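You operate a simulated robot arm through the tools that you are given. There is no shell and no other tool.

Carry out the task below with a simulated two-armed robot. There is one attempt and no reset: what you move stays moved.

## Task
Solder the pipe into the elbow on a low flame.
Fine: mat into the grey channel before lighting, to stay; solder reel and grey block back, gas off, let it cool. Where these are worked on the way, their far stop is far enough and under half their travel is too little: grey block.

It is judged by the outcome, as a careful person would: the job done as asked, and still so three seconds after it is handed in. It fails if anything else is knocked over, pushed out of place, dropped, spilled or broken.

## Robot
Two 7-joint arms with fingered hands on one trunk that stands fixed in place. Base frame: the origin is at the foot of the trunk, x ahead of it, y to its left, z up; the work surface is at about z = 80. Units: cm, rad, N and s.
The left shoulder is at [7, 16.6, 119.3], the right one opposite. With the tool pointing down near the work surface each hand reaches from about 10 to 94 cm from the base axis, measured 20 degrees to its own side. Payload 4.1 kg a hand.
Tool frame (each hand has its own): the origin (TCP) lies between the finger pads and is the grasp point; the fingertips stand 3.2 cm ahead of it; z points along the fingers, y is the line along which they close. The gripper opens to 10.8 cm; its body begins 3.8 cm behind the TCP. The gripper is a hand of 4 fingers: y runs from the thumb to the fingers, the wrist lies at [-1.6, -10.8, -18.6] in the tool frame, and closing takes about 1.5 s.
Orientation is told as [roll, pitch, yaw] about the base's x, y, z axes, in that order, counted from this pose: with the fingers straight down and the wrist toward the robot, the tool's x, y and z point along [0, 1, 0], [1, 0, 0] and [0, 0, -1] of the base frame.

## Interface
- The arms move only by the tool step_arm. It takes "left_commands", "right_commands" or both (then of equal length, played together; a hand with none holds still); each is a list of rows, each a list of 7 numbers: the gripper command, from -1 (shut) to 1 (fully open), values between in proportion, then the shift along the tool's x, y, z in cm, then the turn, a rotation vector about the tool's x, y, z in degrees. In form: [[claw, x, y, z, wx, wy, wz], ...]. A call has 1 to 20 rows; each row shifts and turns the commanded pose from where the row before left it, along the tool's axes as they then stand. A row lasts 0.2 s, in which the tool goes at most 5 cm and 0.15 rad; a call with a longer step from one row to the next is refused whole, and so is a gripper value outside its range. Where a pose cannot be reached the arm comes as near as it can. A force on the tool above 40 N (or 10 N above the force at the start of the call, whichever is more), or a blocked arm, ends the call early, and 0.2 s more pass. Each finger travels about 4.5 cm/s and halts on what it meets, pressing with about 21 N; the grip force reading is that of the motor and also rises with nothing between the fingers. The clock runs only during rows and for 0.2 s after the last one: add rows that do not move to give the fingers time. The reply holds the time, the measured pose of the TCP, the force on the tool along the base axes, the opening and the grip force, in the units named above and with some noise, with the torque about the TCP (base axes, N m) and any sound that the robot's microphone picked up.
- Cameras (640 x 400 px; columns grow to the right, rows downward): "scene" is now at [12.52, -5.49, 143.58]; the picture's right is [-0.59, -0.81, 0.00], its down [-0.36, 0.27, -0.89] and it looks along [0.72, -0.53, -0.45] (base axes); focal length 218 px, centre (320, 200). "left" rides on the left gripper at [-6.4, -9.3, -13.2] in its tool frame; the picture's right is [-0.80, -0.28, 0.53], its down [0.55, -0.71, 0.45] and it looks along [0.25, 0.65, 0.72] (tool axes); focal length 247 px, centre (320, 200). "right" rides on the right gripper at [6.4, -9.3, -13.2] in its tool frame; the picture's right is [-0.80, 0.28, -0.53], its down [-0.55, -0.71, 0.45] and it looks along [-0.25, 0.65, 0.72] (tool axes); focal length 247 px, centre (320, 200).
- get_image(camera): a new picture of that camera. No time passes.
- lift_body(by): slides the trunk up (or, below 0, down) by that many cm; the arms and the scene camera ride with it, the base frame stays. It gives what a move gives, with no picture.
- hand_shape(shape, hand): the hand has 4 fingers and takes this shape, open, in about a second: jaw (thumb against the fingers, like two jaws); tri (thumb and two fingers); tip (a fingertip pinch); poke (one finger out to press); point (the index stretched); flat (the hand flat); cup (the hand cupped); fist (a fist). The gripper value then closes the fingers along that shape, each until it touches; the sizes above hold for jaw. It gives what a move gives, with no picture.
- pan_tilt(pan, tilt): turns the head with the scene camera to pan (to the left, within 1.501 rad either way) and tilt (down, from -0.506 to 1.204), counted from straight ahead of the robot. It gives what a move gives.
- pixel_to_xyz(camera, pixels): there is no depth. For up to 12 entries [column, row, z] of the newest picture of that camera ("zoom" is the newest enlarged one), the place [x, y] in the base frame at which the ray of that pixel passes the height z, good to about 0.2 cm. No time passes.
- enlarge(camera, box): a new picture of the part [left, top, right, bottom] of that camera's present view, enlarged. No time passes.
- sign_off(): hands the job in; it is judged then, once.

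Open the grippers and draw the arms clear of the work before you hand the job in, unless the task says otherwise.

The tools are called by a JSON object that holds its "fn" and its "kwargs". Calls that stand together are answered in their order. step_arm: Moves the arms, as the interface text tells. Its arguments: {"type":"object","properties":{"left_commands":{"type":"array","items":{"type":"array","items":{"type":"number"}}},"right_commands":{"type":"array","items":{"type":"array","items":{"type":"number"}}}},"required":[]} The other tools are called the same way: lift_body (by) moves the trunk up or down; hand_shape (shape, hand) gives the hand a shape; pan_tilt (pan, tilt) turns the head that bears the scene camera; get_image (camera) takes a picture; pixel_to_xyz (camera, pixels) gives the place at which the rays of pixels pass given heights; enlarge (camera, box) takes an enlarged picture of a part of a camera's view; sign_off () hands the job in.

At the start:

```text
time_s: 0.0
left_position: [61.57, -5.29, 135.88]
left_orientation: [0.0, 0.001, -0.001]
left_contact_force: [0.7, 0.0, 0.0]
left_torque: [0.0, 0.0, -0.01]
left_gripper_width: 10.75
left_grip_force: 0.0
left_shape: jaw
right_position: [42.77, -49.52, 134.63]
right_orientation: [-0.001, 0.001, -0.001]
right_contact_force: [0.2, -0.5, -0.3]
right_torque: [-0.01, 0.03, 0.03]
right_gripper_width: 10.77
right_grip_force: 0.0
right_shape: jaw
trunk travel left (down, up): [-70.0, 24.0]
head pan, tilt (commanded): [-0.628, 0.468]
```

scene: 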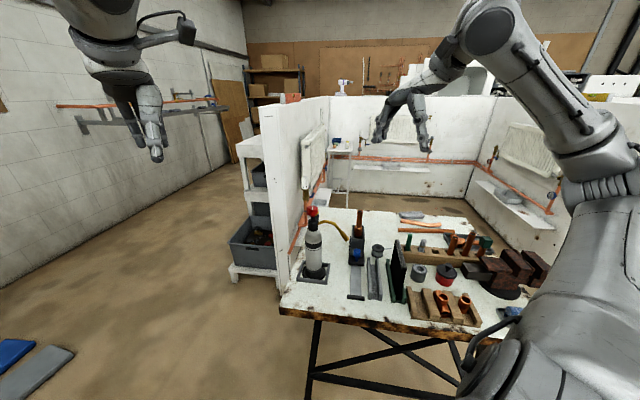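
right: 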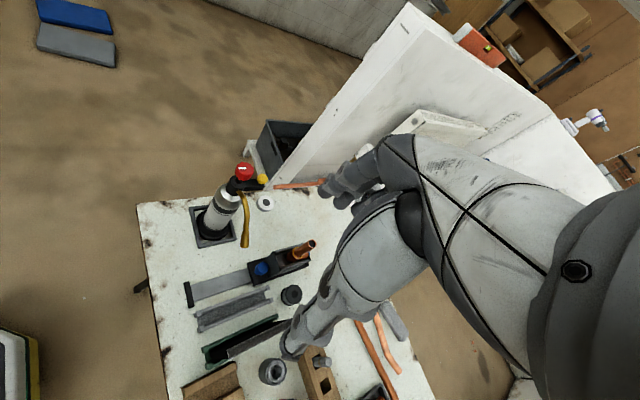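
left: 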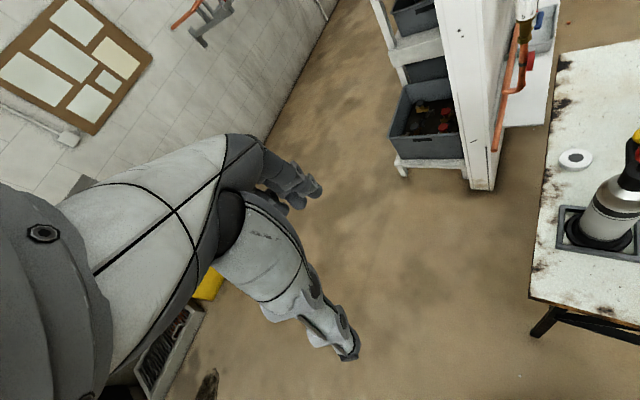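

I start by looking over the bench: the torch sits at about (313,245), a grey block, channels and fittings to the right of it. I enlarge the bench area for detail.

{"fn": "enlarge", "kwargs": {"camera": "scene", "box": [270, 190, 430, 330]}}

{"fn": "enlarge", "kwargs": {"camera": "scene", "box": [380, 190, 560, 340]}}

{"fn": "enlarge", "kwargs": {"camera": "right", "box": [130, 140, 450, 400]}}

```text
2.86 times, centred on (350, 260) of scene
```

zoom: 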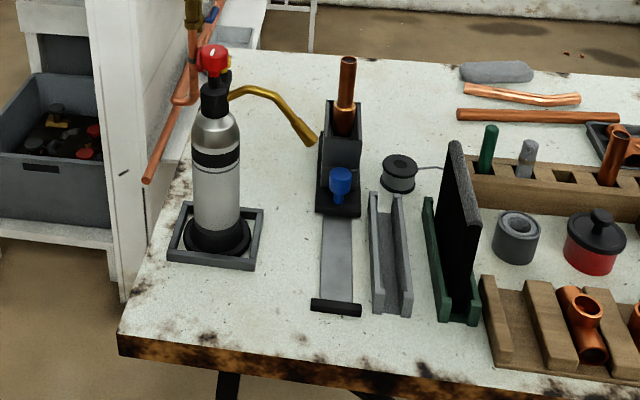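

```text
2.67 times, centred on (470, 265) of scene
```

zoom: 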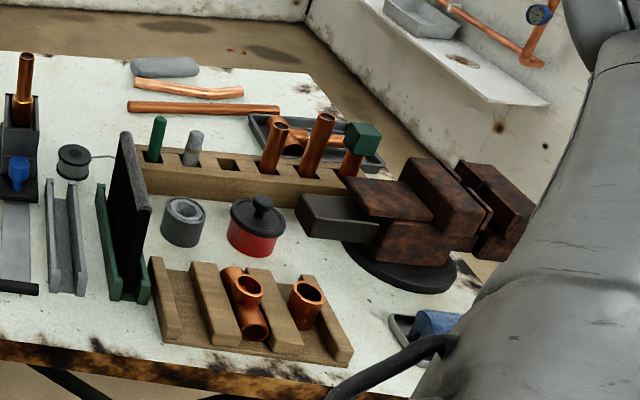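

```text
1.54 times, centred on (290, 270) of right
```

zoom: 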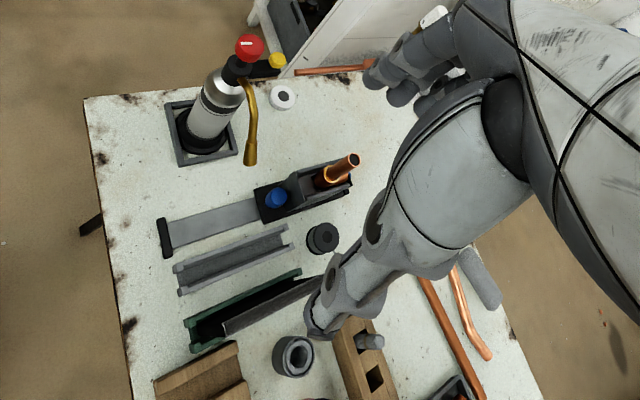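

The bench has a torch in a tray, a slide with a block holding a copper pipe, a grey channel, a green channel with a dark mat, and a reel. I turn the head so the torch and slide are centred, to get better pixel data.

{"fn": "pixel_to_xyz", "kwargs": {"camera": "scene", "pixels": [[315, 275, 80], [355, 298, 80], [376, 297, 80], [398, 300, 80], [376, 255, 80], [281, 308, 80], [358, 255, 80], [440, 305, 80], [450, 245, 80], [480, 320, 80]]}}

{"fn": "pan_tilt", "kwargs": {"pan": -0.75, "tilt": 0.75}}

```text
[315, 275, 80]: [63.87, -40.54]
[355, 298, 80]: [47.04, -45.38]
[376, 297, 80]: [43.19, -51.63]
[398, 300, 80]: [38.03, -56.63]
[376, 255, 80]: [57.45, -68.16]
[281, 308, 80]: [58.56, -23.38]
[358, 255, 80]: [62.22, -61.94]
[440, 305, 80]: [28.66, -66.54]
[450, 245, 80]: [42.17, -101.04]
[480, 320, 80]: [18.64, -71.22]
```

```text
time_s: 0.8
left_position: [61.6, -5.19, 136.07]
left_orientation: [0.0, 0.001, -0.001]
left_contact_force: [-0.9, 0.8, -0.6]
left_torque: [-0.02, -0.01, -0.01]
left_gripper_width: 10.75
left_grip_force: 0.1
left_shape: jaw
right_position: [42.7, -49.5, 134.67]
right_orientation: [0.001, -0.001, 0.002]
right_contact_force: [0.8, -0.4, -0.1]
right_torque: [0.0, 0.01, 0.0]
right_gripper_width: 10.78
right_grip_force: 0.0
right_shape: jaw
trunk travel left (down, up): [-70.0, 24.0]
head pan, tilt (commanded): [-0.75, 0.75]
```

I take a new scene picture with the head re-aimed, and an enlarged left-hand view of the torch.

{"fn": "get_image", "kwargs": {"camera": "scene"}}

{"fn": "enlarge", "kwargs": {"camera": "left", "box": [520, 100, 640, 280]}}

{"fn": "enlarge", "kwargs": {"camera": "scene", "box": [230, 80, 390, 180]}}

{"fn": "enlarge", "kwargs": {"camera": "scene", "box": [330, 80, 490, 180]}}

```text
taken
```

scene: 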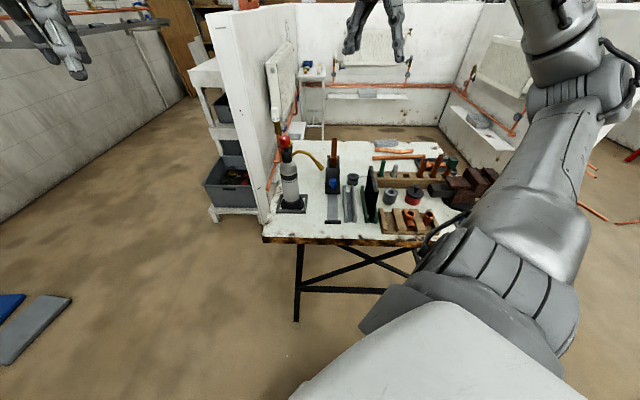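

```text
2.22 times, centred on (580, 190) of left
```

zoom: 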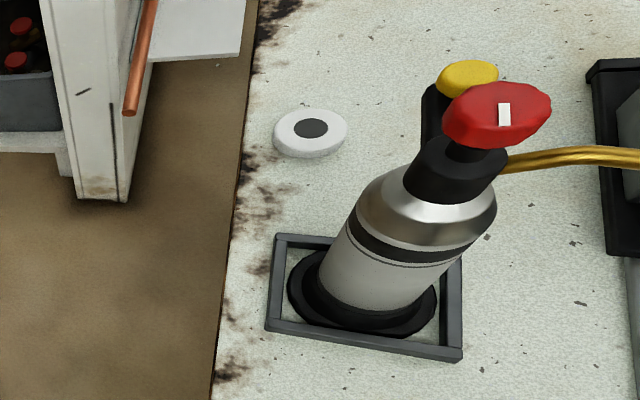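

```text
4.00 times, centred on (310, 130) of scene
```

zoom: 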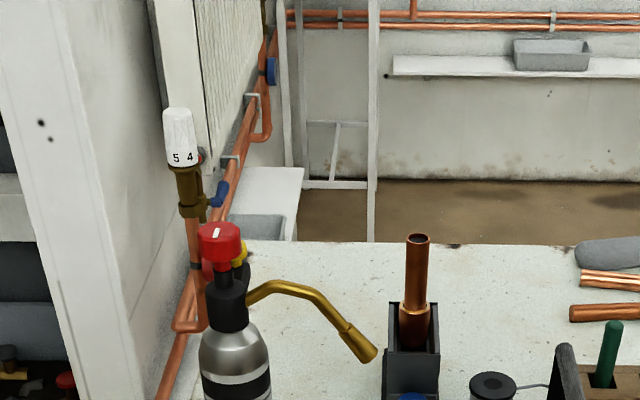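

```text
4.00 times, centred on (410, 130) of scene
```

zoom: 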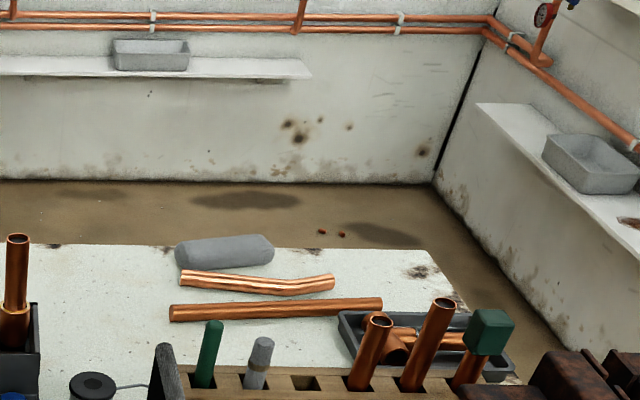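

I zoom tightly into the slide/torch region and the two channels with the new head pose.

{"fn": "enlarge", "kwargs": {"camera": "scene", "box": [300, 140, 388, 230]}}

{"fn": "enlarge", "kwargs": {"camera": "scene", "box": [260, 125, 348, 220]}}

{"fn": "enlarge", "kwargs": {"camera": "scene", "box": [360, 145, 460, 240]}}

{"fn": "enlarge", "kwargs": {"camera": "right", "box": [170, 220, 330, 340]}}

```text
4.44 times, centred on (344, 185) of scene
```

zoom: 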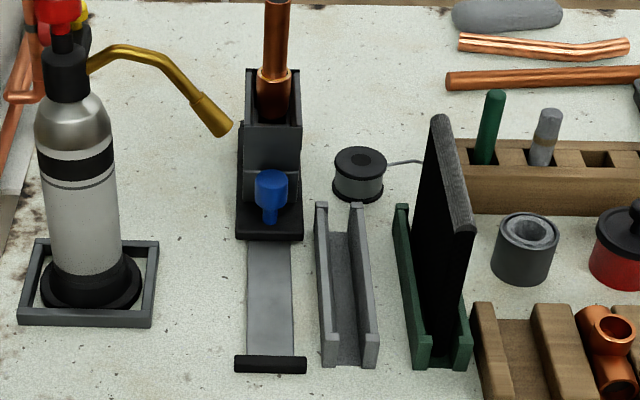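

```text
4.21 times, centred on (304, 172) of scene
```

zoom: 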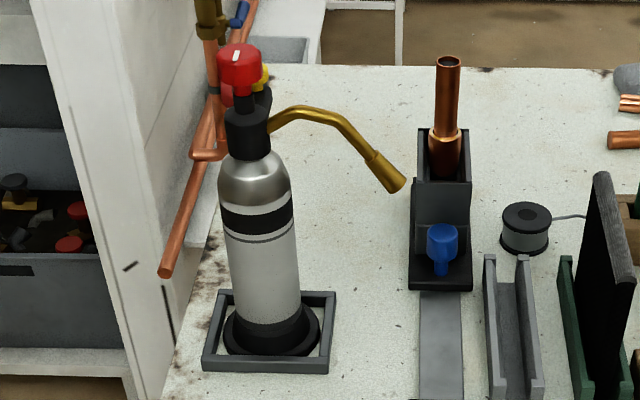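

```text
4.21 times, centred on (410, 192) of scene
```

zoom: 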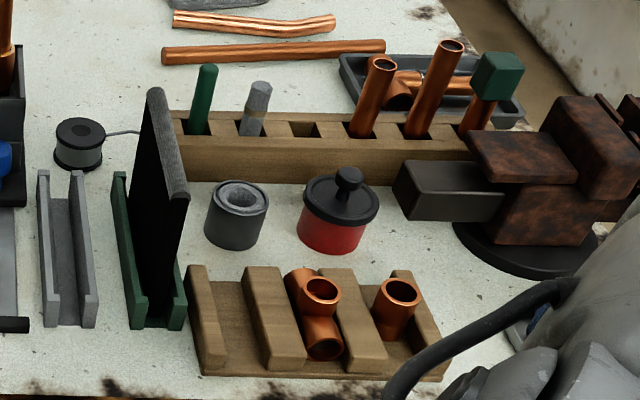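

```text
3.33 times, centred on (250, 280) of right
```

zoom: 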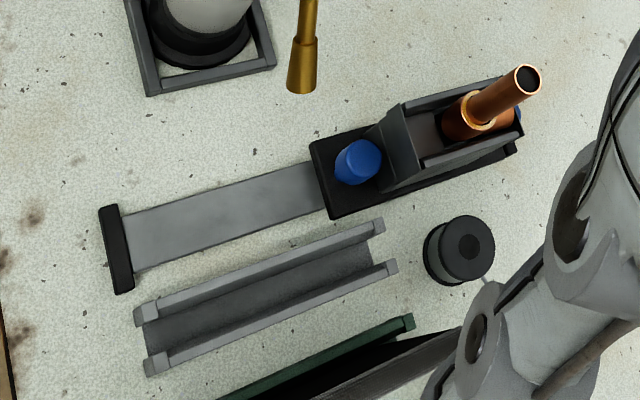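

The carriage with blue knob rides on a grey rail with a black end stop nearest me; I lower the right hand about 20 cm toward it (fingertips stay above z≈111, pipe top is about z≈103) for a closer look.

{"fn": "step_arm", "kwargs": {"right_commands": [[1, -0.82, 1.36, 4.08, 0, 0, 0], [1, -0.82, 1.36, 4.08, 0, 0, 0], [1, -0.82, 1.36, 4.08, 0, 0, 0], [1, -0.82, 1.36, 4.08, 0, 0, 0], [1, -0.82, 1.36, 4.08, 0, 0, 0], [1, 0, 0, 0, 0, 0, 0]]}}

{"fn": "get_image", "kwargs": {"camera": "right"}}

{"fn": "get_image", "kwargs": {"camera": "scene"}}

```text
time_s: 2.2
left_position: [61.53, -5.2, 136.07]
left_orientation: [0.003, 0.0, 0.0]
left_contact_force: [-1.0, 0.5, 0.6]
left_torque: [-0.06, -0.02, 0.02]
left_gripper_width: 10.77
left_grip_force: 0.1
left_shape: jaw
right_position: [49.62, -53.72, 114.14]
right_orientation: [0.0, 0.0, 0.0]
right_contact_force: [-0.1, 0.3, 0.0]
right_torque: [-0.02, 0.02, 0.01]
right_gripper_width: 10.78
right_grip_force: 0.1
right_shape: jaw
trunk travel left (down, up): [-70.0, 24.0]
head pan, tilt (commanded): [-0.75, 0.75]
```

```text
taken
```

right: 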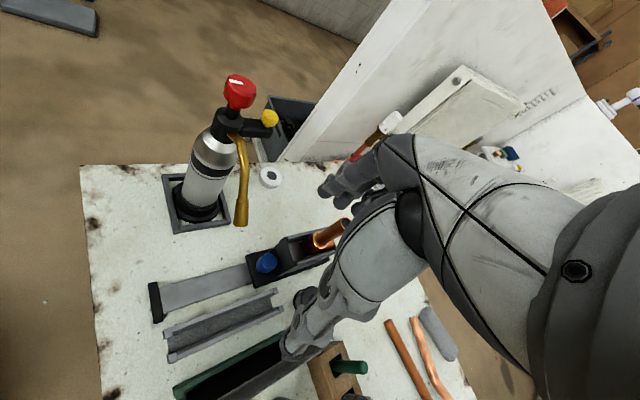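

```text
taken
```

scene: 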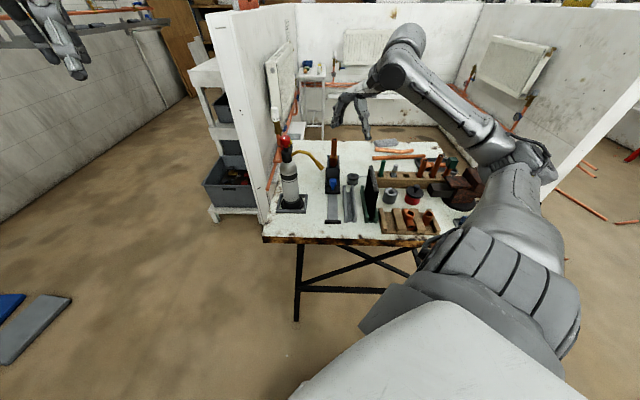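

I zoom into the right camera's view of the torch valve and the carriage.

{"fn": "enlarge", "kwargs": {"camera": "right", "box": [150, 60, 310, 250]}}

{"fn": "enlarge", "kwargs": {"camera": "right", "box": [140, 190, 360, 370]}}

{"fn": "enlarge", "kwargs": {"camera": "scene", "box": [270, 130, 320, 170]}}

{"fn": "enlarge", "kwargs": {"camera": "scene", "box": [315, 130, 365, 200]}}

```text
2.11 times, centred on (230, 155) of right
```

zoom: 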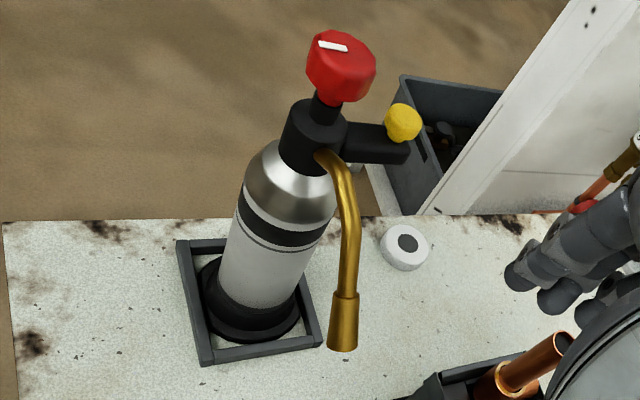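

```text
2.22 times, centred on (250, 280) of right
```

zoom: 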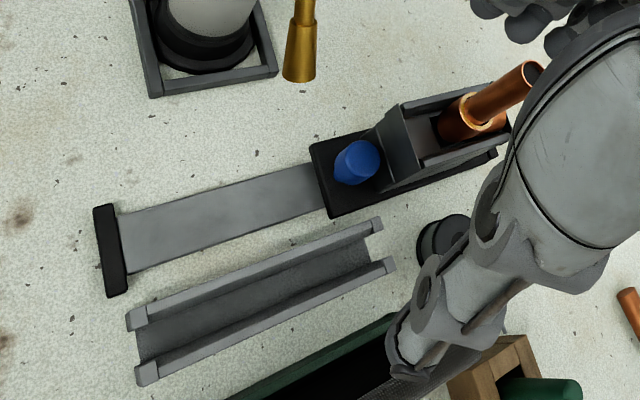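

```text
10.00 times, centred on (295, 150) of scene
```

zoom: 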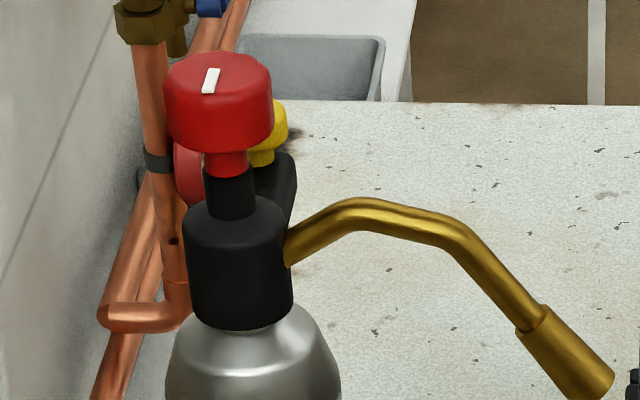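

```text
5.71 times, centred on (340, 165) of scene
```

zoom: 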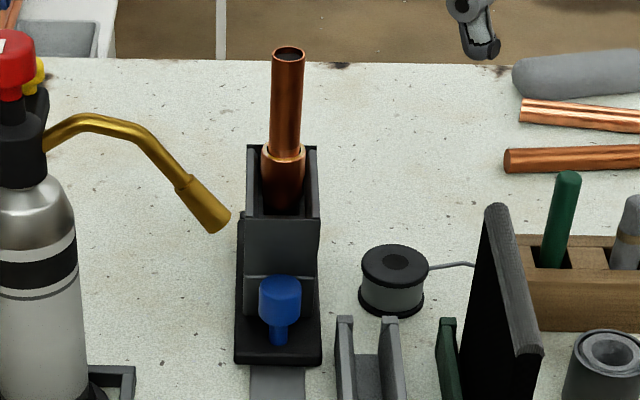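

I triangulate key points (nozzle tip, nozzle cone, blue knob, joint collar, pipe top, red knob top, yellow button) using rays from both cameras at two heights.

{"fn": "pixel_to_xyz", "kwargs": {"camera": "scene", "pixels": [[322.5, 168.9, 80], [322.5, 168.9, 110], [333, 179.9, 80], [333, 179.9, 110], [333.5, 156.6, 80], [333.5, 156.6, 110], [334.6, 139.1, 80], [334.6, 139.1, 110], [284.8, 137.5, 80], [284.8, 137.5, 110], [289.7, 141.5, 80], [289.7, 141.5, 110]]}}

{"fn": "pixel_to_xyz", "kwargs": {"camera": "right", "pixels": [[240.2, 223.7, 80], [240.2, 223.7, 110], [266.7, 262, 80], [266.7, 262, 110], [322, 237.2, 80], [322, 237.2, 110], [344.6, 225, 80], [344.6, 225, 110], [239.5, 83.9, 80], [239.5, 83.9, 110], [268.9, 116.1, 80], [268.9, 116.1, 110]]}}

```text
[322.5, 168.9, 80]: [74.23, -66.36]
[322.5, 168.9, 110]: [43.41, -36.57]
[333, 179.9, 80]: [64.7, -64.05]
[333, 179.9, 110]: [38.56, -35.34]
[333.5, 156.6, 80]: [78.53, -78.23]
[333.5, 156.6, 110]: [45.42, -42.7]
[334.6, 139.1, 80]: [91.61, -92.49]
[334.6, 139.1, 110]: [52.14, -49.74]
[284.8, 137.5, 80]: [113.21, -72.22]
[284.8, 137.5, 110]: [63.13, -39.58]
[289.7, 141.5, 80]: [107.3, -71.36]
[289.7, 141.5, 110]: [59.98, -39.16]
```

```text
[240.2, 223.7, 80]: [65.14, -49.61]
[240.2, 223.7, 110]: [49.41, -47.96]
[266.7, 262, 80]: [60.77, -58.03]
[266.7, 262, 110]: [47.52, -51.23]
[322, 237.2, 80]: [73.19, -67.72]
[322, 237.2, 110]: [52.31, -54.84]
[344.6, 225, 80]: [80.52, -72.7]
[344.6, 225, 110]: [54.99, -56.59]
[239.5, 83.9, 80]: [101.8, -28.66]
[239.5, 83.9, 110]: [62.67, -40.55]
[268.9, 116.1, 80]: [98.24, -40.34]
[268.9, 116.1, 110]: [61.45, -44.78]
```

Triangulation: nozzle tip ≈(55.7,-48.6,98), blue knob ≈(57,-56,88.6), joint collar ≈(63.7,-62,93.6), red knob top ≈(63.6,-40.3,109.5), yellow ≈(67,-44,105.5). Now I zoom on the mat, channels and reel to measure them.

{"fn": "enlarge", "kwargs": {"camera": "scene", "box": [336, 155, 392, 230]}}

{"fn": "enlarge", "kwargs": {"camera": "scene", "box": [340, 165, 375, 190]}}

{"fn": "enlarge", "kwargs": {"camera": "scene", "box": [320, 145, 350, 200]}}

```text
5.33 times, centred on (364, 192) of scene
```

zoom: 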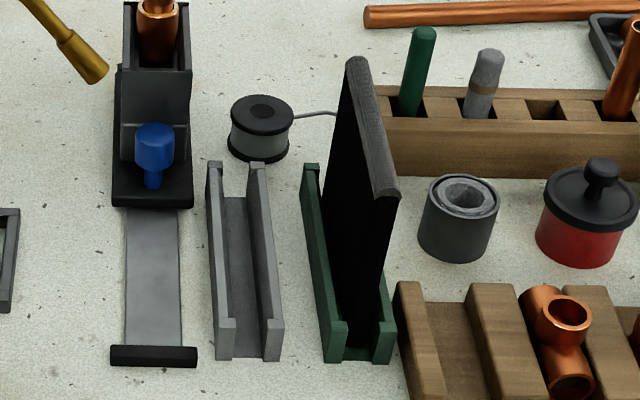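

```text
16.00 times, centred on (358, 178) of scene
```

zoom: 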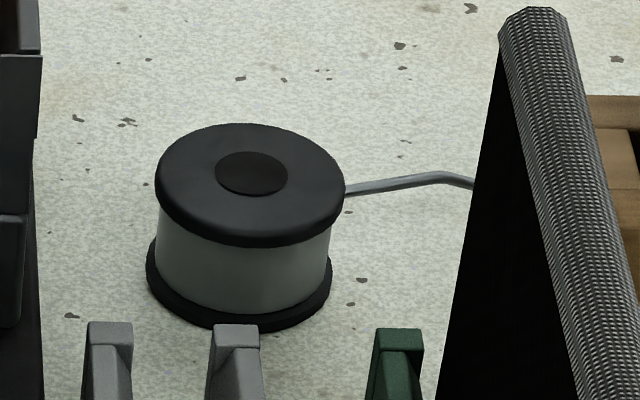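

```text
7.27 times, centred on (335, 172) of scene
```

zoom: 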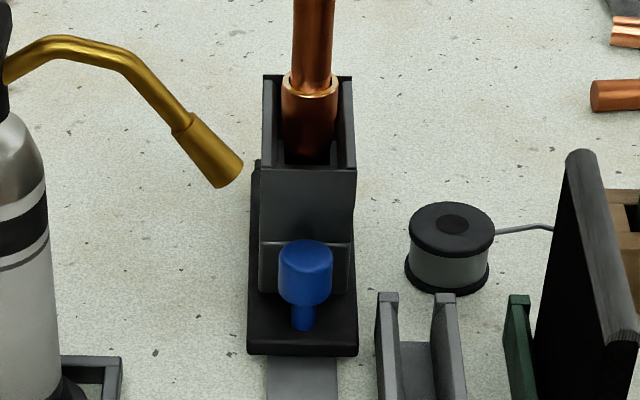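

I measure channel ends, carriage front, rail stop, reel and mat on the bench plane.

{"fn": "pixel_to_xyz", "kwargs": {"camera": "scene", "pixels": [[345.1, 221.5, 80], [356.9, 222, 80], [364.4, 222, 80], [376.8, 222.4, 80], [332.9, 221.3, 80], [332.5, 193.3, 80], [353, 182.4, 80], [372.4, 220.5, 80.5], [370.9, 166.7, 80], [370.9, 166.7, 95], [376, 190.5, 80], [376, 190.5, 95]]}}

{"fn": "pixel_to_xyz", "kwargs": {"camera": "scene", "pixels": [[342.8, 185.1, 80], [342.8, 185.1, 85], [353, 185.1, 80], [353, 185.1, 85], [361.5, 185.5, 80], [361.5, 185.5, 85], [344.5, 215, 80], [344.5, 215, 85], [366, 172, 80], [362, 175, 80], [353.6, 176.3, 80], [353.6, 176.3, 85]]}}

```text
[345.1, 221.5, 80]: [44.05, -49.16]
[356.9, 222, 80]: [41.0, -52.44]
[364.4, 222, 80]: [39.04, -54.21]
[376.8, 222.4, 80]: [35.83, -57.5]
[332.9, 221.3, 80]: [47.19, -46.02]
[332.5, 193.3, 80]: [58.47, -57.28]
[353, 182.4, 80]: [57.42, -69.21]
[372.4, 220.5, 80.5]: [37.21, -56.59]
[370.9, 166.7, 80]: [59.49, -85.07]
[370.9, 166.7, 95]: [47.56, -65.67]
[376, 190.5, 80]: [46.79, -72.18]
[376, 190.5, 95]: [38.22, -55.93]
```

```text
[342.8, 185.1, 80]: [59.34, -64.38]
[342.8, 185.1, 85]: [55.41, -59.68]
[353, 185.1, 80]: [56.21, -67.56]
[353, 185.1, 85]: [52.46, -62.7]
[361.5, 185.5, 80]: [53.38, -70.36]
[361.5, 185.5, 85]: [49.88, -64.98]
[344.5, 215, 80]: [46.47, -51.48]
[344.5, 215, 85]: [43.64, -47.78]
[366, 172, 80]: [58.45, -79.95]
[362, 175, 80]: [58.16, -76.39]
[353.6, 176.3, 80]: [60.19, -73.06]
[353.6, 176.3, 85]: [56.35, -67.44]
```

Channels run along direction ≈(0.71,-0.70) and the carriage travel is ≈15 cm; moved to the stop, the joint would arrive right under the nozzle, with the grey channel behind it. I move the right hand up and to the right to see the reel's wire and the tops of the channels unobstructed.

{"fn": "step_arm", "kwargs": {"right_commands": [[1, 0, 0, -3, 0, 0, 0], [1, -4.32, 0.35, -0.5, 0, 0, 0], [1, -4.32, 0.35, -0.5, 0, 0, 0], [1, -4.32, 0.35, -0.5, 0, 0, 0], [1, -4.32, 0.35, -0.5, 0, 0, 0], [1, -4.32, 0.35, -0.5, 0, 0, 0], [1, -4.32, 0.35, -0.2, 0, 0, 0], [1, 0, 0, 0, 0, 0, 0]]}}

{"fn": "get_image", "kwargs": {"camera": "right"}}

{"fn": "get_image", "kwargs": {"camera": "scene"}}

```text
time_s: 4.0
left_position: [61.6, -5.13, 135.89]
left_orientation: [0.0, -0.001, 0.0]
left_contact_force: [-1.0, -0.7, -0.1]
left_torque: [0.0, -0.02, 0.0]
left_gripper_width: 10.76
left_grip_force: 0.1
left_shape: jaw
right_position: [51.52, -79.64, 119.98]
right_orientation: [0.001, 0.001, 0.001]
right_contact_force: [-0.6, 0.1, -0.3]
right_torque: [0.02, -0.02, 0.0]
right_gripper_width: 10.77
right_grip_force: 0.0
right_shape: jaw
trunk travel left (down, up): [-70.0, 24.0]
head pan, tilt (commanded): [-0.75, 0.75]
```

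```text
taken
```

right: 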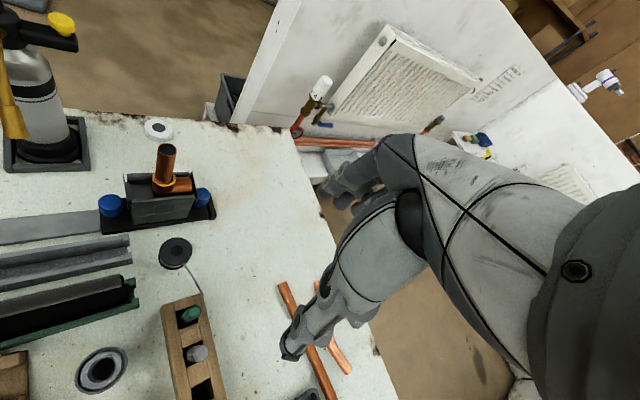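

```text
taken
```

scene: 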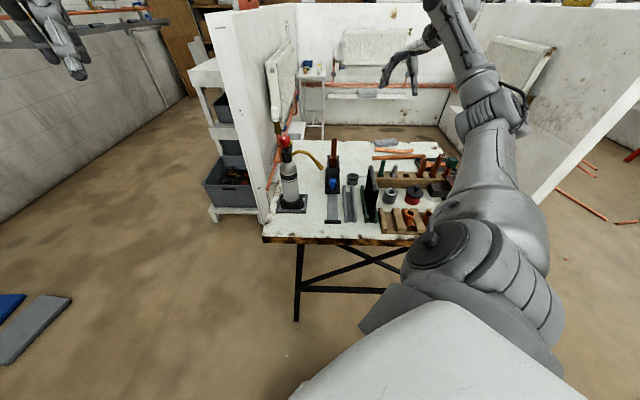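

The carriage now shows blue knobs on both ends, and the reel's wire runs to about (202,292). I zoom in.

{"fn": "enlarge", "kwargs": {"camera": "right", "box": [80, 130, 240, 250]}}

{"fn": "enlarge", "kwargs": {"camera": "right", "box": [140, 220, 240, 320]}}

{"fn": "enlarge", "kwargs": {"camera": "right", "box": [0, 200, 200, 350]}}

{"fn": "pixel_to_xyz", "kwargs": {"camera": "right", "pixels": [[175, 252, 80], [175, 252, 84], [202, 293, 80], [202, 293, 84], [163, 182, 90], [163, 182, 95], [166, 150, 95], [166, 150, 105], [203, 196, 85], [203, 196, 90], [110, 205, 85], [110, 205, 90]]}}

```text
3.33 times, centred on (160, 190) of right
```

zoom: 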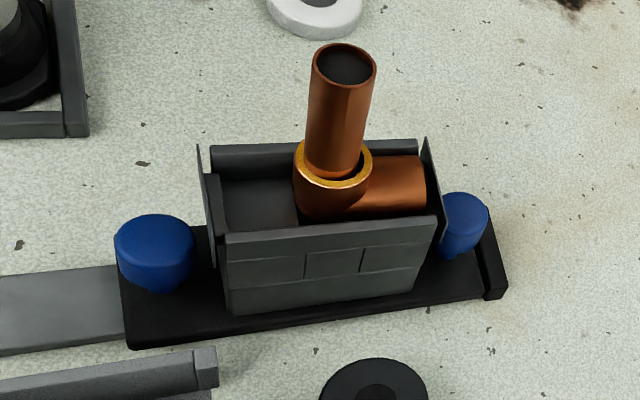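

```text
4.00 times, centred on (190, 270) of right
```

zoom: 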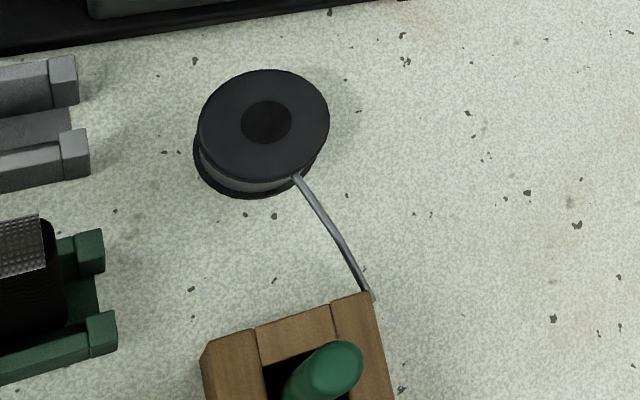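

```text
2.67 times, centred on (100, 275) of right
```

zoom: 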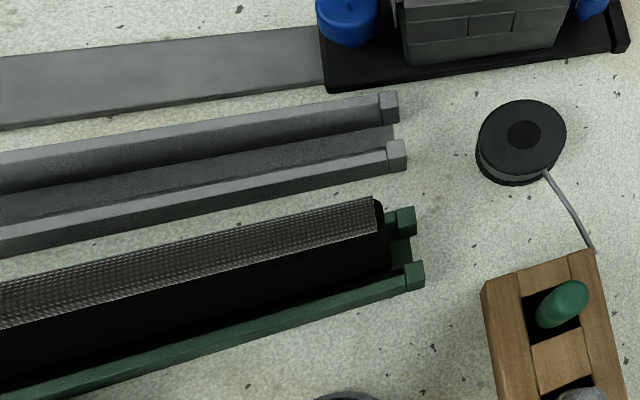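

```text
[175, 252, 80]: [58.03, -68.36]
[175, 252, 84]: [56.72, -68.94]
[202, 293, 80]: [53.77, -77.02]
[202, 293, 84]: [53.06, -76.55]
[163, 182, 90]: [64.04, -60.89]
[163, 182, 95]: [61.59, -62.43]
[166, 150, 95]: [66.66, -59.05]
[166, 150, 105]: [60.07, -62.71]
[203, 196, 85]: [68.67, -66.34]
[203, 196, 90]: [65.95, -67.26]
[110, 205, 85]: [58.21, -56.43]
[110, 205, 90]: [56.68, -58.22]
```

I take high-zoom scene views of the channels' front ends and the mat for precise measurement of the gap widths and offset.

{"fn": "enlarge", "kwargs": {"camera": "scene", "box": [340, 200, 380, 228]}}

{"fn": "enlarge", "kwargs": {"camera": "scene", "box": [340, 160, 385, 190]}}

{"fn": "pixel_to_xyz", "kwargs": {"camera": "right", "pixels": [[121.7, 280.6, 94], [121.7, 280.6, 90]]}}

```text
14.29 times, centred on (360, 214) of scene
```

zoom: 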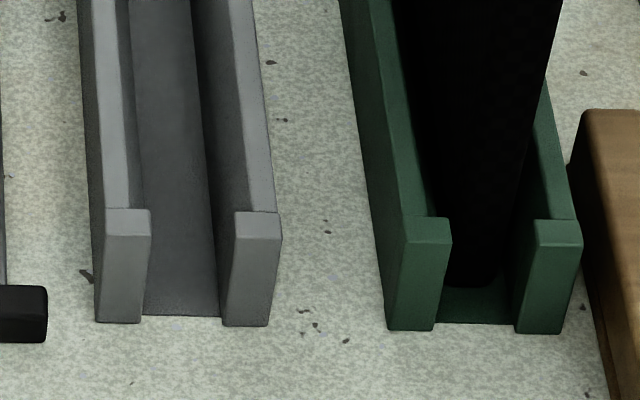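

```text
13.33 times, centred on (362, 175) of scene
```

zoom: 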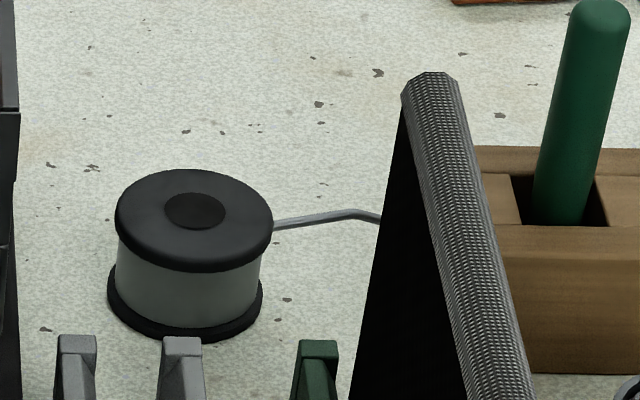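

```text
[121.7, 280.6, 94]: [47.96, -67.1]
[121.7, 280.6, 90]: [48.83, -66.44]
```

The channel gap between posts is ≈2.1 cm (≈2.9 cm inside) and the mat ≈1.7 cm thick, ≈12.9 long, centred at ≈(43.6,-62.3) with top at z≈94. I move the right hand over it and yaw +45° so the fingers close across the mat.

{"fn": "step_arm", "kwargs": {"right_commands": [[1, 4.33, -1.98, 1.0, 0, 0, 0], [1, 4.33, -1.98, 1.0, 0, 0, 0], [1, 4.33, -1.98, 1.0, 0, 0, 0], [1, 4.33, -1.98, 1.0, 0, 0, 0], [1, 0, 0, 0, 0, 0, -7.5], [1, 0, 0, 0, 0, 0, -7.5], [1, 0, 0, 0, 0, 0, -7.5], [1, 0, 0, 0, 0, 0, -7.5], [1, 0, 0, 0, 0, 0, -7.5], [1, 0, 0, 0, 0, 0, -7.5], [1, 0, 0, 0, 0, 0, 0]]}}

{"fn": "get_image", "kwargs": {"camera": "right"}}

{"fn": "get_image", "kwargs": {"camera": "scene"}}

```text
time_s: 6.4
left_position: [61.49, -5.18, 135.94]
left_orientation: [0.0, 0.0, 0.001]
left_contact_force: [0.2, -0.3, 0.4]
left_torque: [0.0, 0.02, -0.03]
left_gripper_width: 10.72
left_grip_force: 0.1
left_shape: jaw
right_position: [43.68, -62.18, 115.9]
right_orientation: [0.001, 0.001, 0.788]
right_contact_force: [0.7, 0.3, 0.0]
right_torque: [0.01, -0.01, 0.0]
right_gripper_width: 10.77
right_grip_force: 0.0
right_shape: jaw
trunk travel left (down, up): [-70.0, 24.0]
head pan, tilt (commanded): [-0.75, 0.75]
```

```text
taken
```

right: 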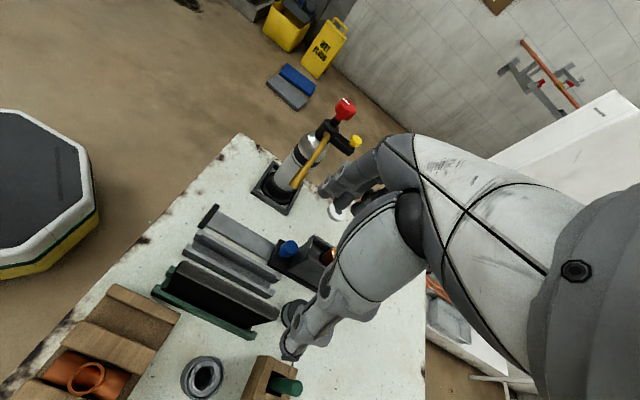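

```text
taken
```

scene: 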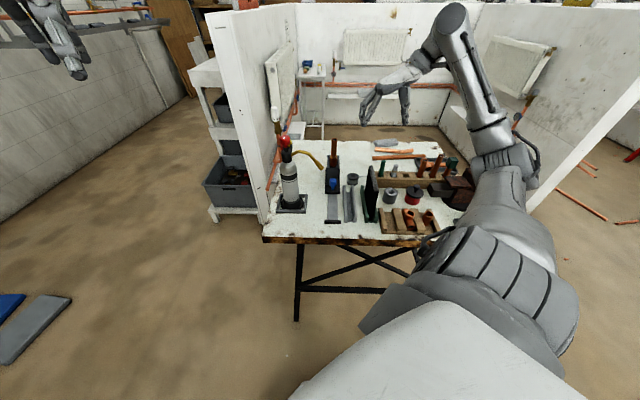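

I zoom the right view to see whether the mat centre is where I expect, near pixel (238,296).

{"fn": "enlarge", "kwargs": {"camera": "right", "box": [140, 210, 300, 350]}}

{"fn": "enlarge", "kwargs": {"camera": "scene", "box": [330, 60, 470, 230]}}

```text
2.86 times, centred on (220, 280) of right
```

zoom: 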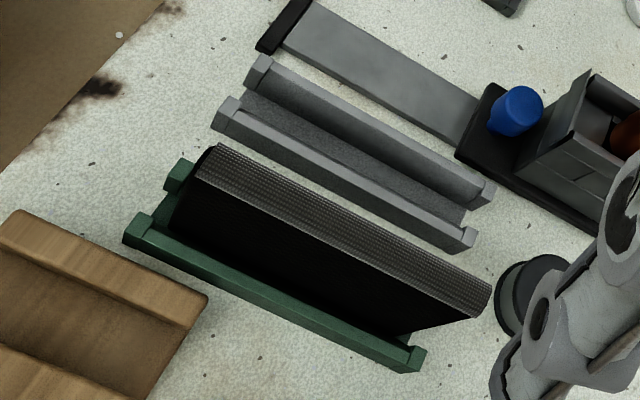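

```text
2.35 times, centred on (400, 145) of scene
```

zoom: 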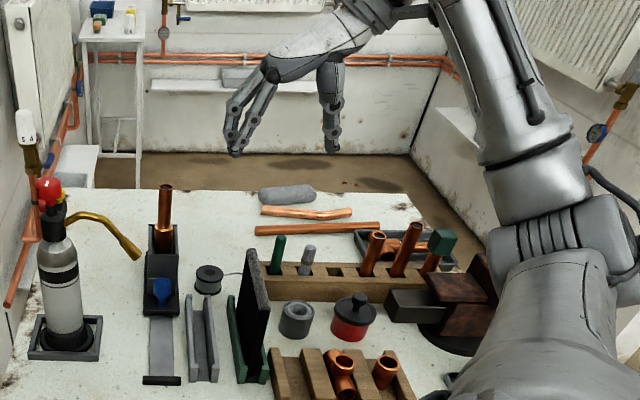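

I query the mat's four top corners from this view at z=94 to fix its centre and yaw.

{"fn": "enlarge", "kwargs": {"camera": "right", "box": [180, 240, 270, 320]}}

{"fn": "pixel_to_xyz", "kwargs": {"camera": "right", "pixels": [[181, 261.5, 94], [191, 266.5, 94], [274, 318, 94], [289, 312, 94], [294, 302, 94], [184, 262, 94]]}}

```text
5.00 times, centred on (225, 280) of right
```

zoom: 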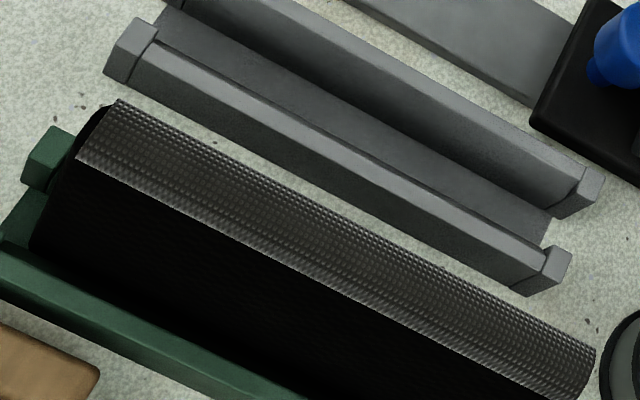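

```text
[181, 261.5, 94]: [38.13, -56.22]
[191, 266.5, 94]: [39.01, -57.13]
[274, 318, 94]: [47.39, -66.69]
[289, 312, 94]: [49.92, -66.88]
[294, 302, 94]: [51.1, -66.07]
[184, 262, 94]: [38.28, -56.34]
```

Using the 5× zoom, mat top ends map to raw (180.4,266) and (277.6,315.6); I query these and the edges.

{"fn": "pixel_to_xyz", "kwargs": {"camera": "right", "pixels": [[180.4, 266, 94], [277.6, 315.6, 94], [184.6, 260, 94], [176.4, 272, 94], [280.4, 310, 94], [275, 320, 94], [210.1, 272, 84], [184, 258, 84], [182, 250, 84], [224, 267, 84], [191, 246, 84], [230, 266, 84]]}}

```text
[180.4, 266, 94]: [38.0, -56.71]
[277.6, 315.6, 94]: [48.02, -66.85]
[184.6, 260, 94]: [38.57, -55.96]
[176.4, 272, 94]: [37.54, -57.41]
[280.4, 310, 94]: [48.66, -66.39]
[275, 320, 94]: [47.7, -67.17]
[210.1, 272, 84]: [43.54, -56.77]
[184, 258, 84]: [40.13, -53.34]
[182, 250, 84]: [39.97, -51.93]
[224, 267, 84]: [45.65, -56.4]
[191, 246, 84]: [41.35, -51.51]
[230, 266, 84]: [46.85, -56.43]
```

Mat centre ≈(43.2,-61.9), yaw matches 45°. I descend straight down toward z≈92, stopping on force.

{"fn": "step_arm", "kwargs": {"right_commands": [[1, 0.3, 0, 4, 0, 0, 0], [1, 0.3, 0, 4, 0, 0, 0], [1, 0, 0, 4, 0, 0, 0], [1, 0, 0, 4, 0, 0, 0], [1, 0, 0, 4, 0, 0, 0], [1, 0, 0, 0, 0, 0, 0]]}}

{"fn": "get_image", "kwargs": {"camera": "right"}}

{"fn": "enlarge", "kwargs": {"camera": "scene", "box": [320, 120, 420, 230]}}

```text
time_s: 7.8
left_position: [61.67, -5.2, 135.96]
left_orientation: [0.0, 0.001, 0.0]
left_contact_force: [0.0, -0.5, 0.3]
left_torque: [0.0, -0.01, 0.04]
left_gripper_width: 10.76
left_grip_force: 0.0
left_shape: jaw
right_position: [43.25, -61.82, 96.02]
right_orientation: [0.0, -0.001, 0.786]
right_contact_force: [-0.4, 0.5, 0.0]
right_torque: [0.0, -0.01, 0.0]
right_gripper_width: 10.75
right_grip_force: 0.1
right_shape: jaw
trunk travel left (down, up): [-70.0, 24.0]
head pan, tilt (commanded): [-0.75, 0.75]
```

```text
taken
```

right: 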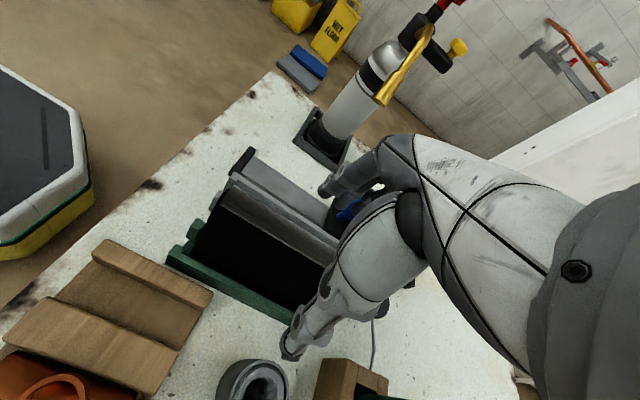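

```text
3.64 times, centred on (370, 175) of scene
```

zoom: 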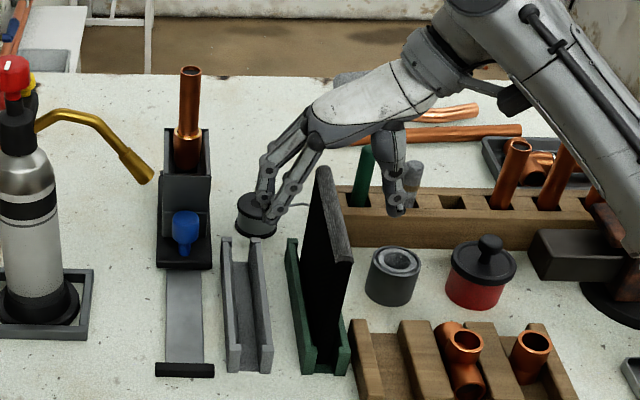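

The hand straddles the mat symmetrically, fingertips at zoom (255,225) and thumb (400,210) around the mat top. I descend 4.5 cm more and check before closing.

{"fn": "step_arm", "kwargs": {"right_commands": [[1, 0, 0, 2.5, 0, 0, 0], [1, 0, 0, 2, 0, 0, 0], [1, 0, 0, 0, 0, 0, 0]]}}

{"fn": "enlarge", "kwargs": {"camera": "scene", "box": [320, 120, 420, 230]}}

{"fn": "enlarge", "kwargs": {"camera": "right", "box": [160, 140, 420, 380]}}

```text
time_s: 8.6
left_position: [61.5, -5.31, 135.85]
left_orientation: [-0.001, 0.0, 0.001]
left_contact_force: [-0.1, -0.7, -0.6]
left_torque: [-0.01, 0.0, 0.0]
left_gripper_width: 10.77
left_grip_force: 0.1
left_shape: jaw
right_position: [43.24, -62.0, 91.52]
right_orientation: [-0.001, 0.002, 0.785]
right_contact_force: [-0.3, -1.3, 0.1]
right_torque: [0.01, 0.02, -0.06]
right_gripper_width: 10.77
right_grip_force: 0.1
right_shape: jaw
trunk travel left (down, up): [-70.0, 24.0]
head pan, tilt (commanded): [-0.75, 0.75]
```

```text
3.64 times, centred on (370, 175) of scene
```

zoom: 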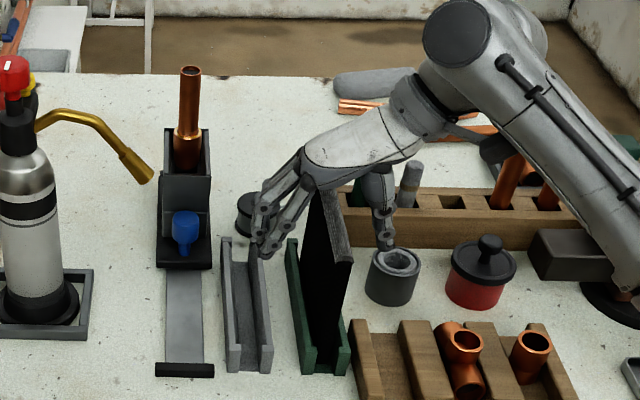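

```text
1.67 times, centred on (290, 260) of right
```

zoom: 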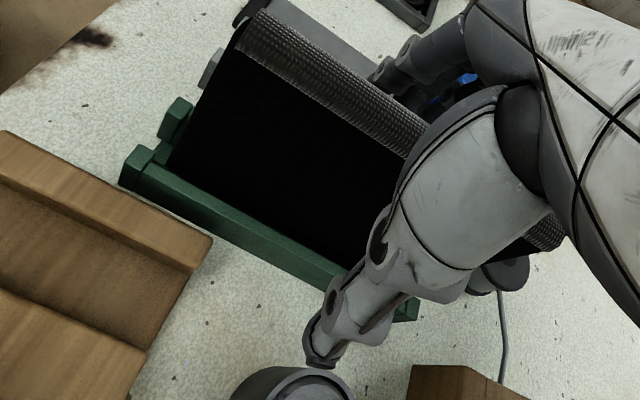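

Hand is in place with the mat between thumb and fingers; I close the gripper and give it time.

{"fn": "step_arm", "kwargs": {"right_commands": [[-1, 0, 0, 0, 0, 0, 0], [-1, 0, 0, 0, 0, 0, 0], [-1, 0, 0, 0, 0, 0, 0], [-1, 0, 0, 0, 0, 0, 0], [-1, 0, 0, 0, 0, 0, 0], [-1, 0, 0, 0, 0, 0, 0], [-1, 0, 0, 0, 0, 0, 0], [-1, 0, 0, 0, 0, 0, 0]]}}

{"fn": "enlarge", "kwargs": {"camera": "scene", "box": [320, 120, 420, 230]}}

```text
time_s: 10.4
left_position: [61.65, -5.12, 135.99]
left_orientation: [0.0, -0.001, -0.001]
left_contact_force: [-0.8, 0.5, -0.2]
left_torque: [-0.01, 0.04, 0.0]
left_gripper_width: 10.74
left_grip_force: 0.0
left_shape: jaw
right_position: [43.35, -61.79, 91.39]
right_orientation: [-0.001, 0.0, 0.786]
right_contact_force: [0.2, -0.7, -0.3]
right_torque: [0.02, 0.0, 0.01]
right_gripper_width: 1.02
right_grip_force: 21.0
right_shape: jaw
trunk travel left (down, up): [-70.0, 24.0]
head pan, tilt (commanded): [-0.75, 0.75]
```

```text
3.64 times, centred on (370, 175) of scene
```

zoom: 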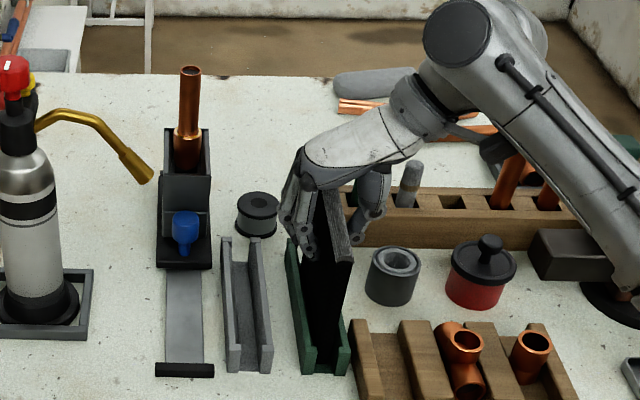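

Grip reads 21 N at 1.0 cm: mat held. I lift it 7 cm and look.

{"fn": "step_arm", "kwargs": {"right_commands": [[-1, 0, 0, -1, 0, 0, 0], [-1, 0, 0, -2, 0, 0, 0], [-1, 0, 0, -2, 0, 0, 0], [-1, 0, 0, -2, 0, 0, 0], [-1, 0, 0, 0, 0, 0, 0]]}}

{"fn": "enlarge", "kwargs": {"camera": "scene", "box": [320, 120, 420, 230]}}

{"fn": "enlarge", "kwargs": {"camera": "right", "box": [160, 140, 420, 380]}}

```text
time_s: 11.6
left_position: [61.56, -5.33, 136.02]
left_orientation: [-0.001, 0.0, 0.001]
left_contact_force: [0.1, 0.2, -1.0]
left_torque: [-0.03, -0.03, 0.02]
left_gripper_width: 10.75
left_grip_force: 0.1
left_shape: jaw
right_position: [43.31, -61.88, 98.4]
right_orientation: [-0.001, 0.0, 0.787]
right_contact_force: [-0.4, 0.0, -1.0]
right_torque: [0.03, 0.02, 0.01]
right_gripper_width: 1.05
right_grip_force: 21.1
right_shape: jaw
trunk travel left (down, up): [-70.0, 24.0]
head pan, tilt (commanded): [-0.75, 0.75]
```

```text
3.64 times, centred on (370, 175) of scene
```

zoom: 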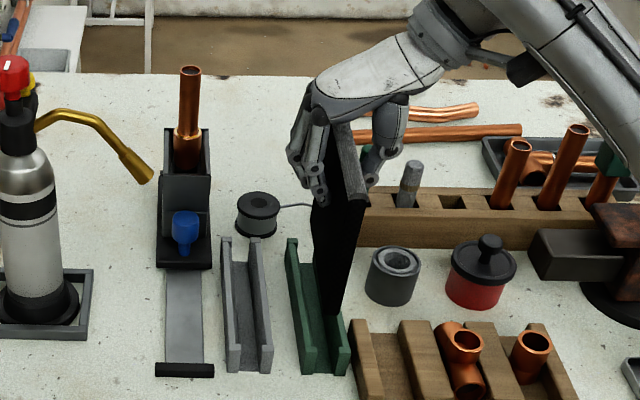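

```text
1.67 times, centred on (290, 260) of right
```

zoom: 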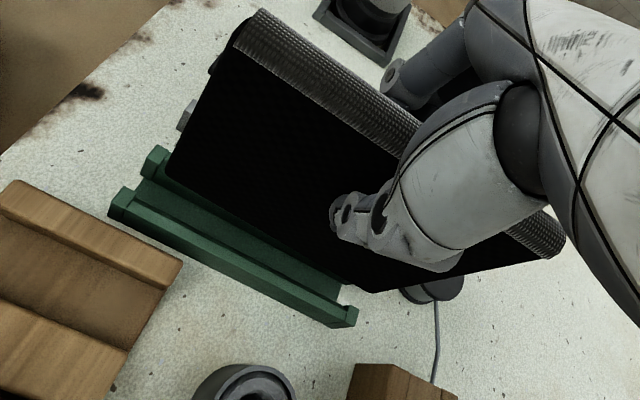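

The mat is out and hanging straight (1 N load). I shift it 7.2 cm along tool y to above the grey channel.

{"fn": "step_arm", "kwargs": {"right_commands": [[-1, 0, 2.4, 0, 0, 0, 0], [-1, 0, 2.4, 0, 0, 0, 0], [-1, 0, 2.37, 0, 0, 0, 0], [-1, 0, 0, 0, 0, 0, 0]]}}

{"fn": "enlarge", "kwargs": {"camera": "scene", "box": [320, 150, 400, 230]}}

{"fn": "enlarge", "kwargs": {"camera": "right", "box": [160, 140, 420, 380]}}

```text
time_s: 12.6
left_position: [61.37, -5.25, 136.04]
left_orientation: [0.0, 0.0, -0.001]
left_contact_force: [0.1, 0.1, 0.4]
left_torque: [-0.04, 0.01, -0.01]
left_gripper_width: 10.76
left_grip_force: 0.0
left_shape: jaw
right_position: [48.4, -56.67, 98.28]
right_orientation: [0.001, -0.001, 0.787]
right_contact_force: [-0.8, 1.1, -1.5]
right_torque: [0.01, -0.02, -0.02]
right_gripper_width: 1.03
right_grip_force: 20.7
right_shape: jaw
trunk travel left (down, up): [-70.0, 24.0]
head pan, tilt (commanded): [-0.75, 0.75]
```

```text
5.00 times, centred on (360, 190) of scene
```

zoom: 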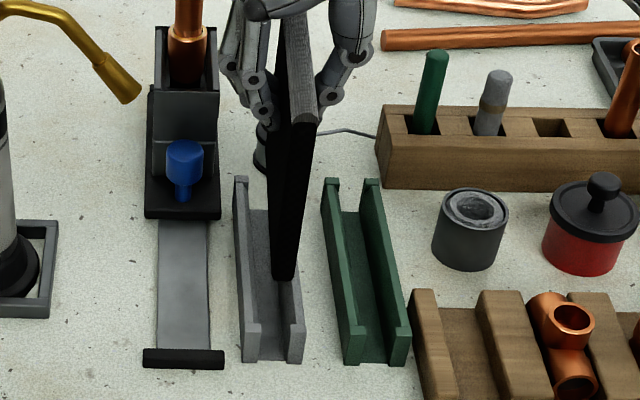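

```text
1.67 times, centred on (290, 260) of right
```

zoom: 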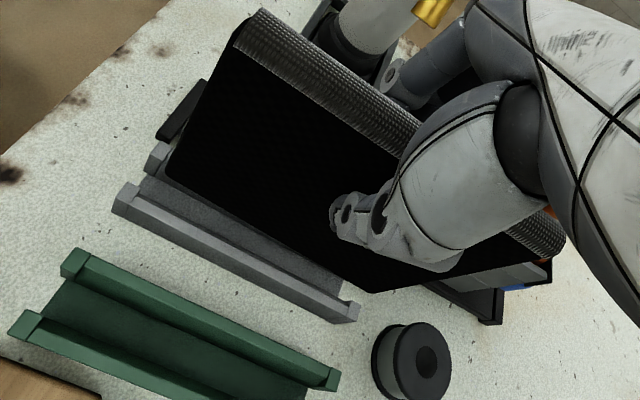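

The mat hangs above the grey channel; I check the lateral alignment with higher zoom from both cameras before lowering.

{"fn": "enlarge", "kwargs": {"camera": "right", "box": [180, 200, 320, 340]}}

{"fn": "enlarge", "kwargs": {"camera": "scene", "box": [340, 180, 380, 228]}}

```text
2.86 times, centred on (250, 270) of right
```

zoom: 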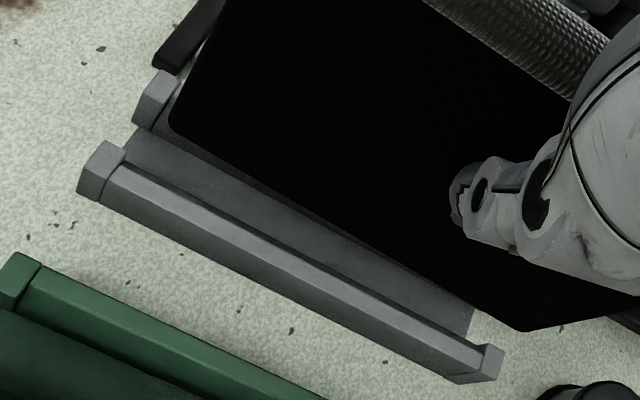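

```text
8.33 times, centred on (360, 204) of scene
```

zoom: 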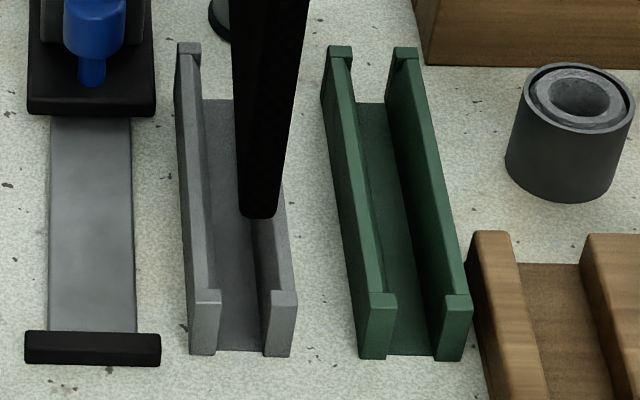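

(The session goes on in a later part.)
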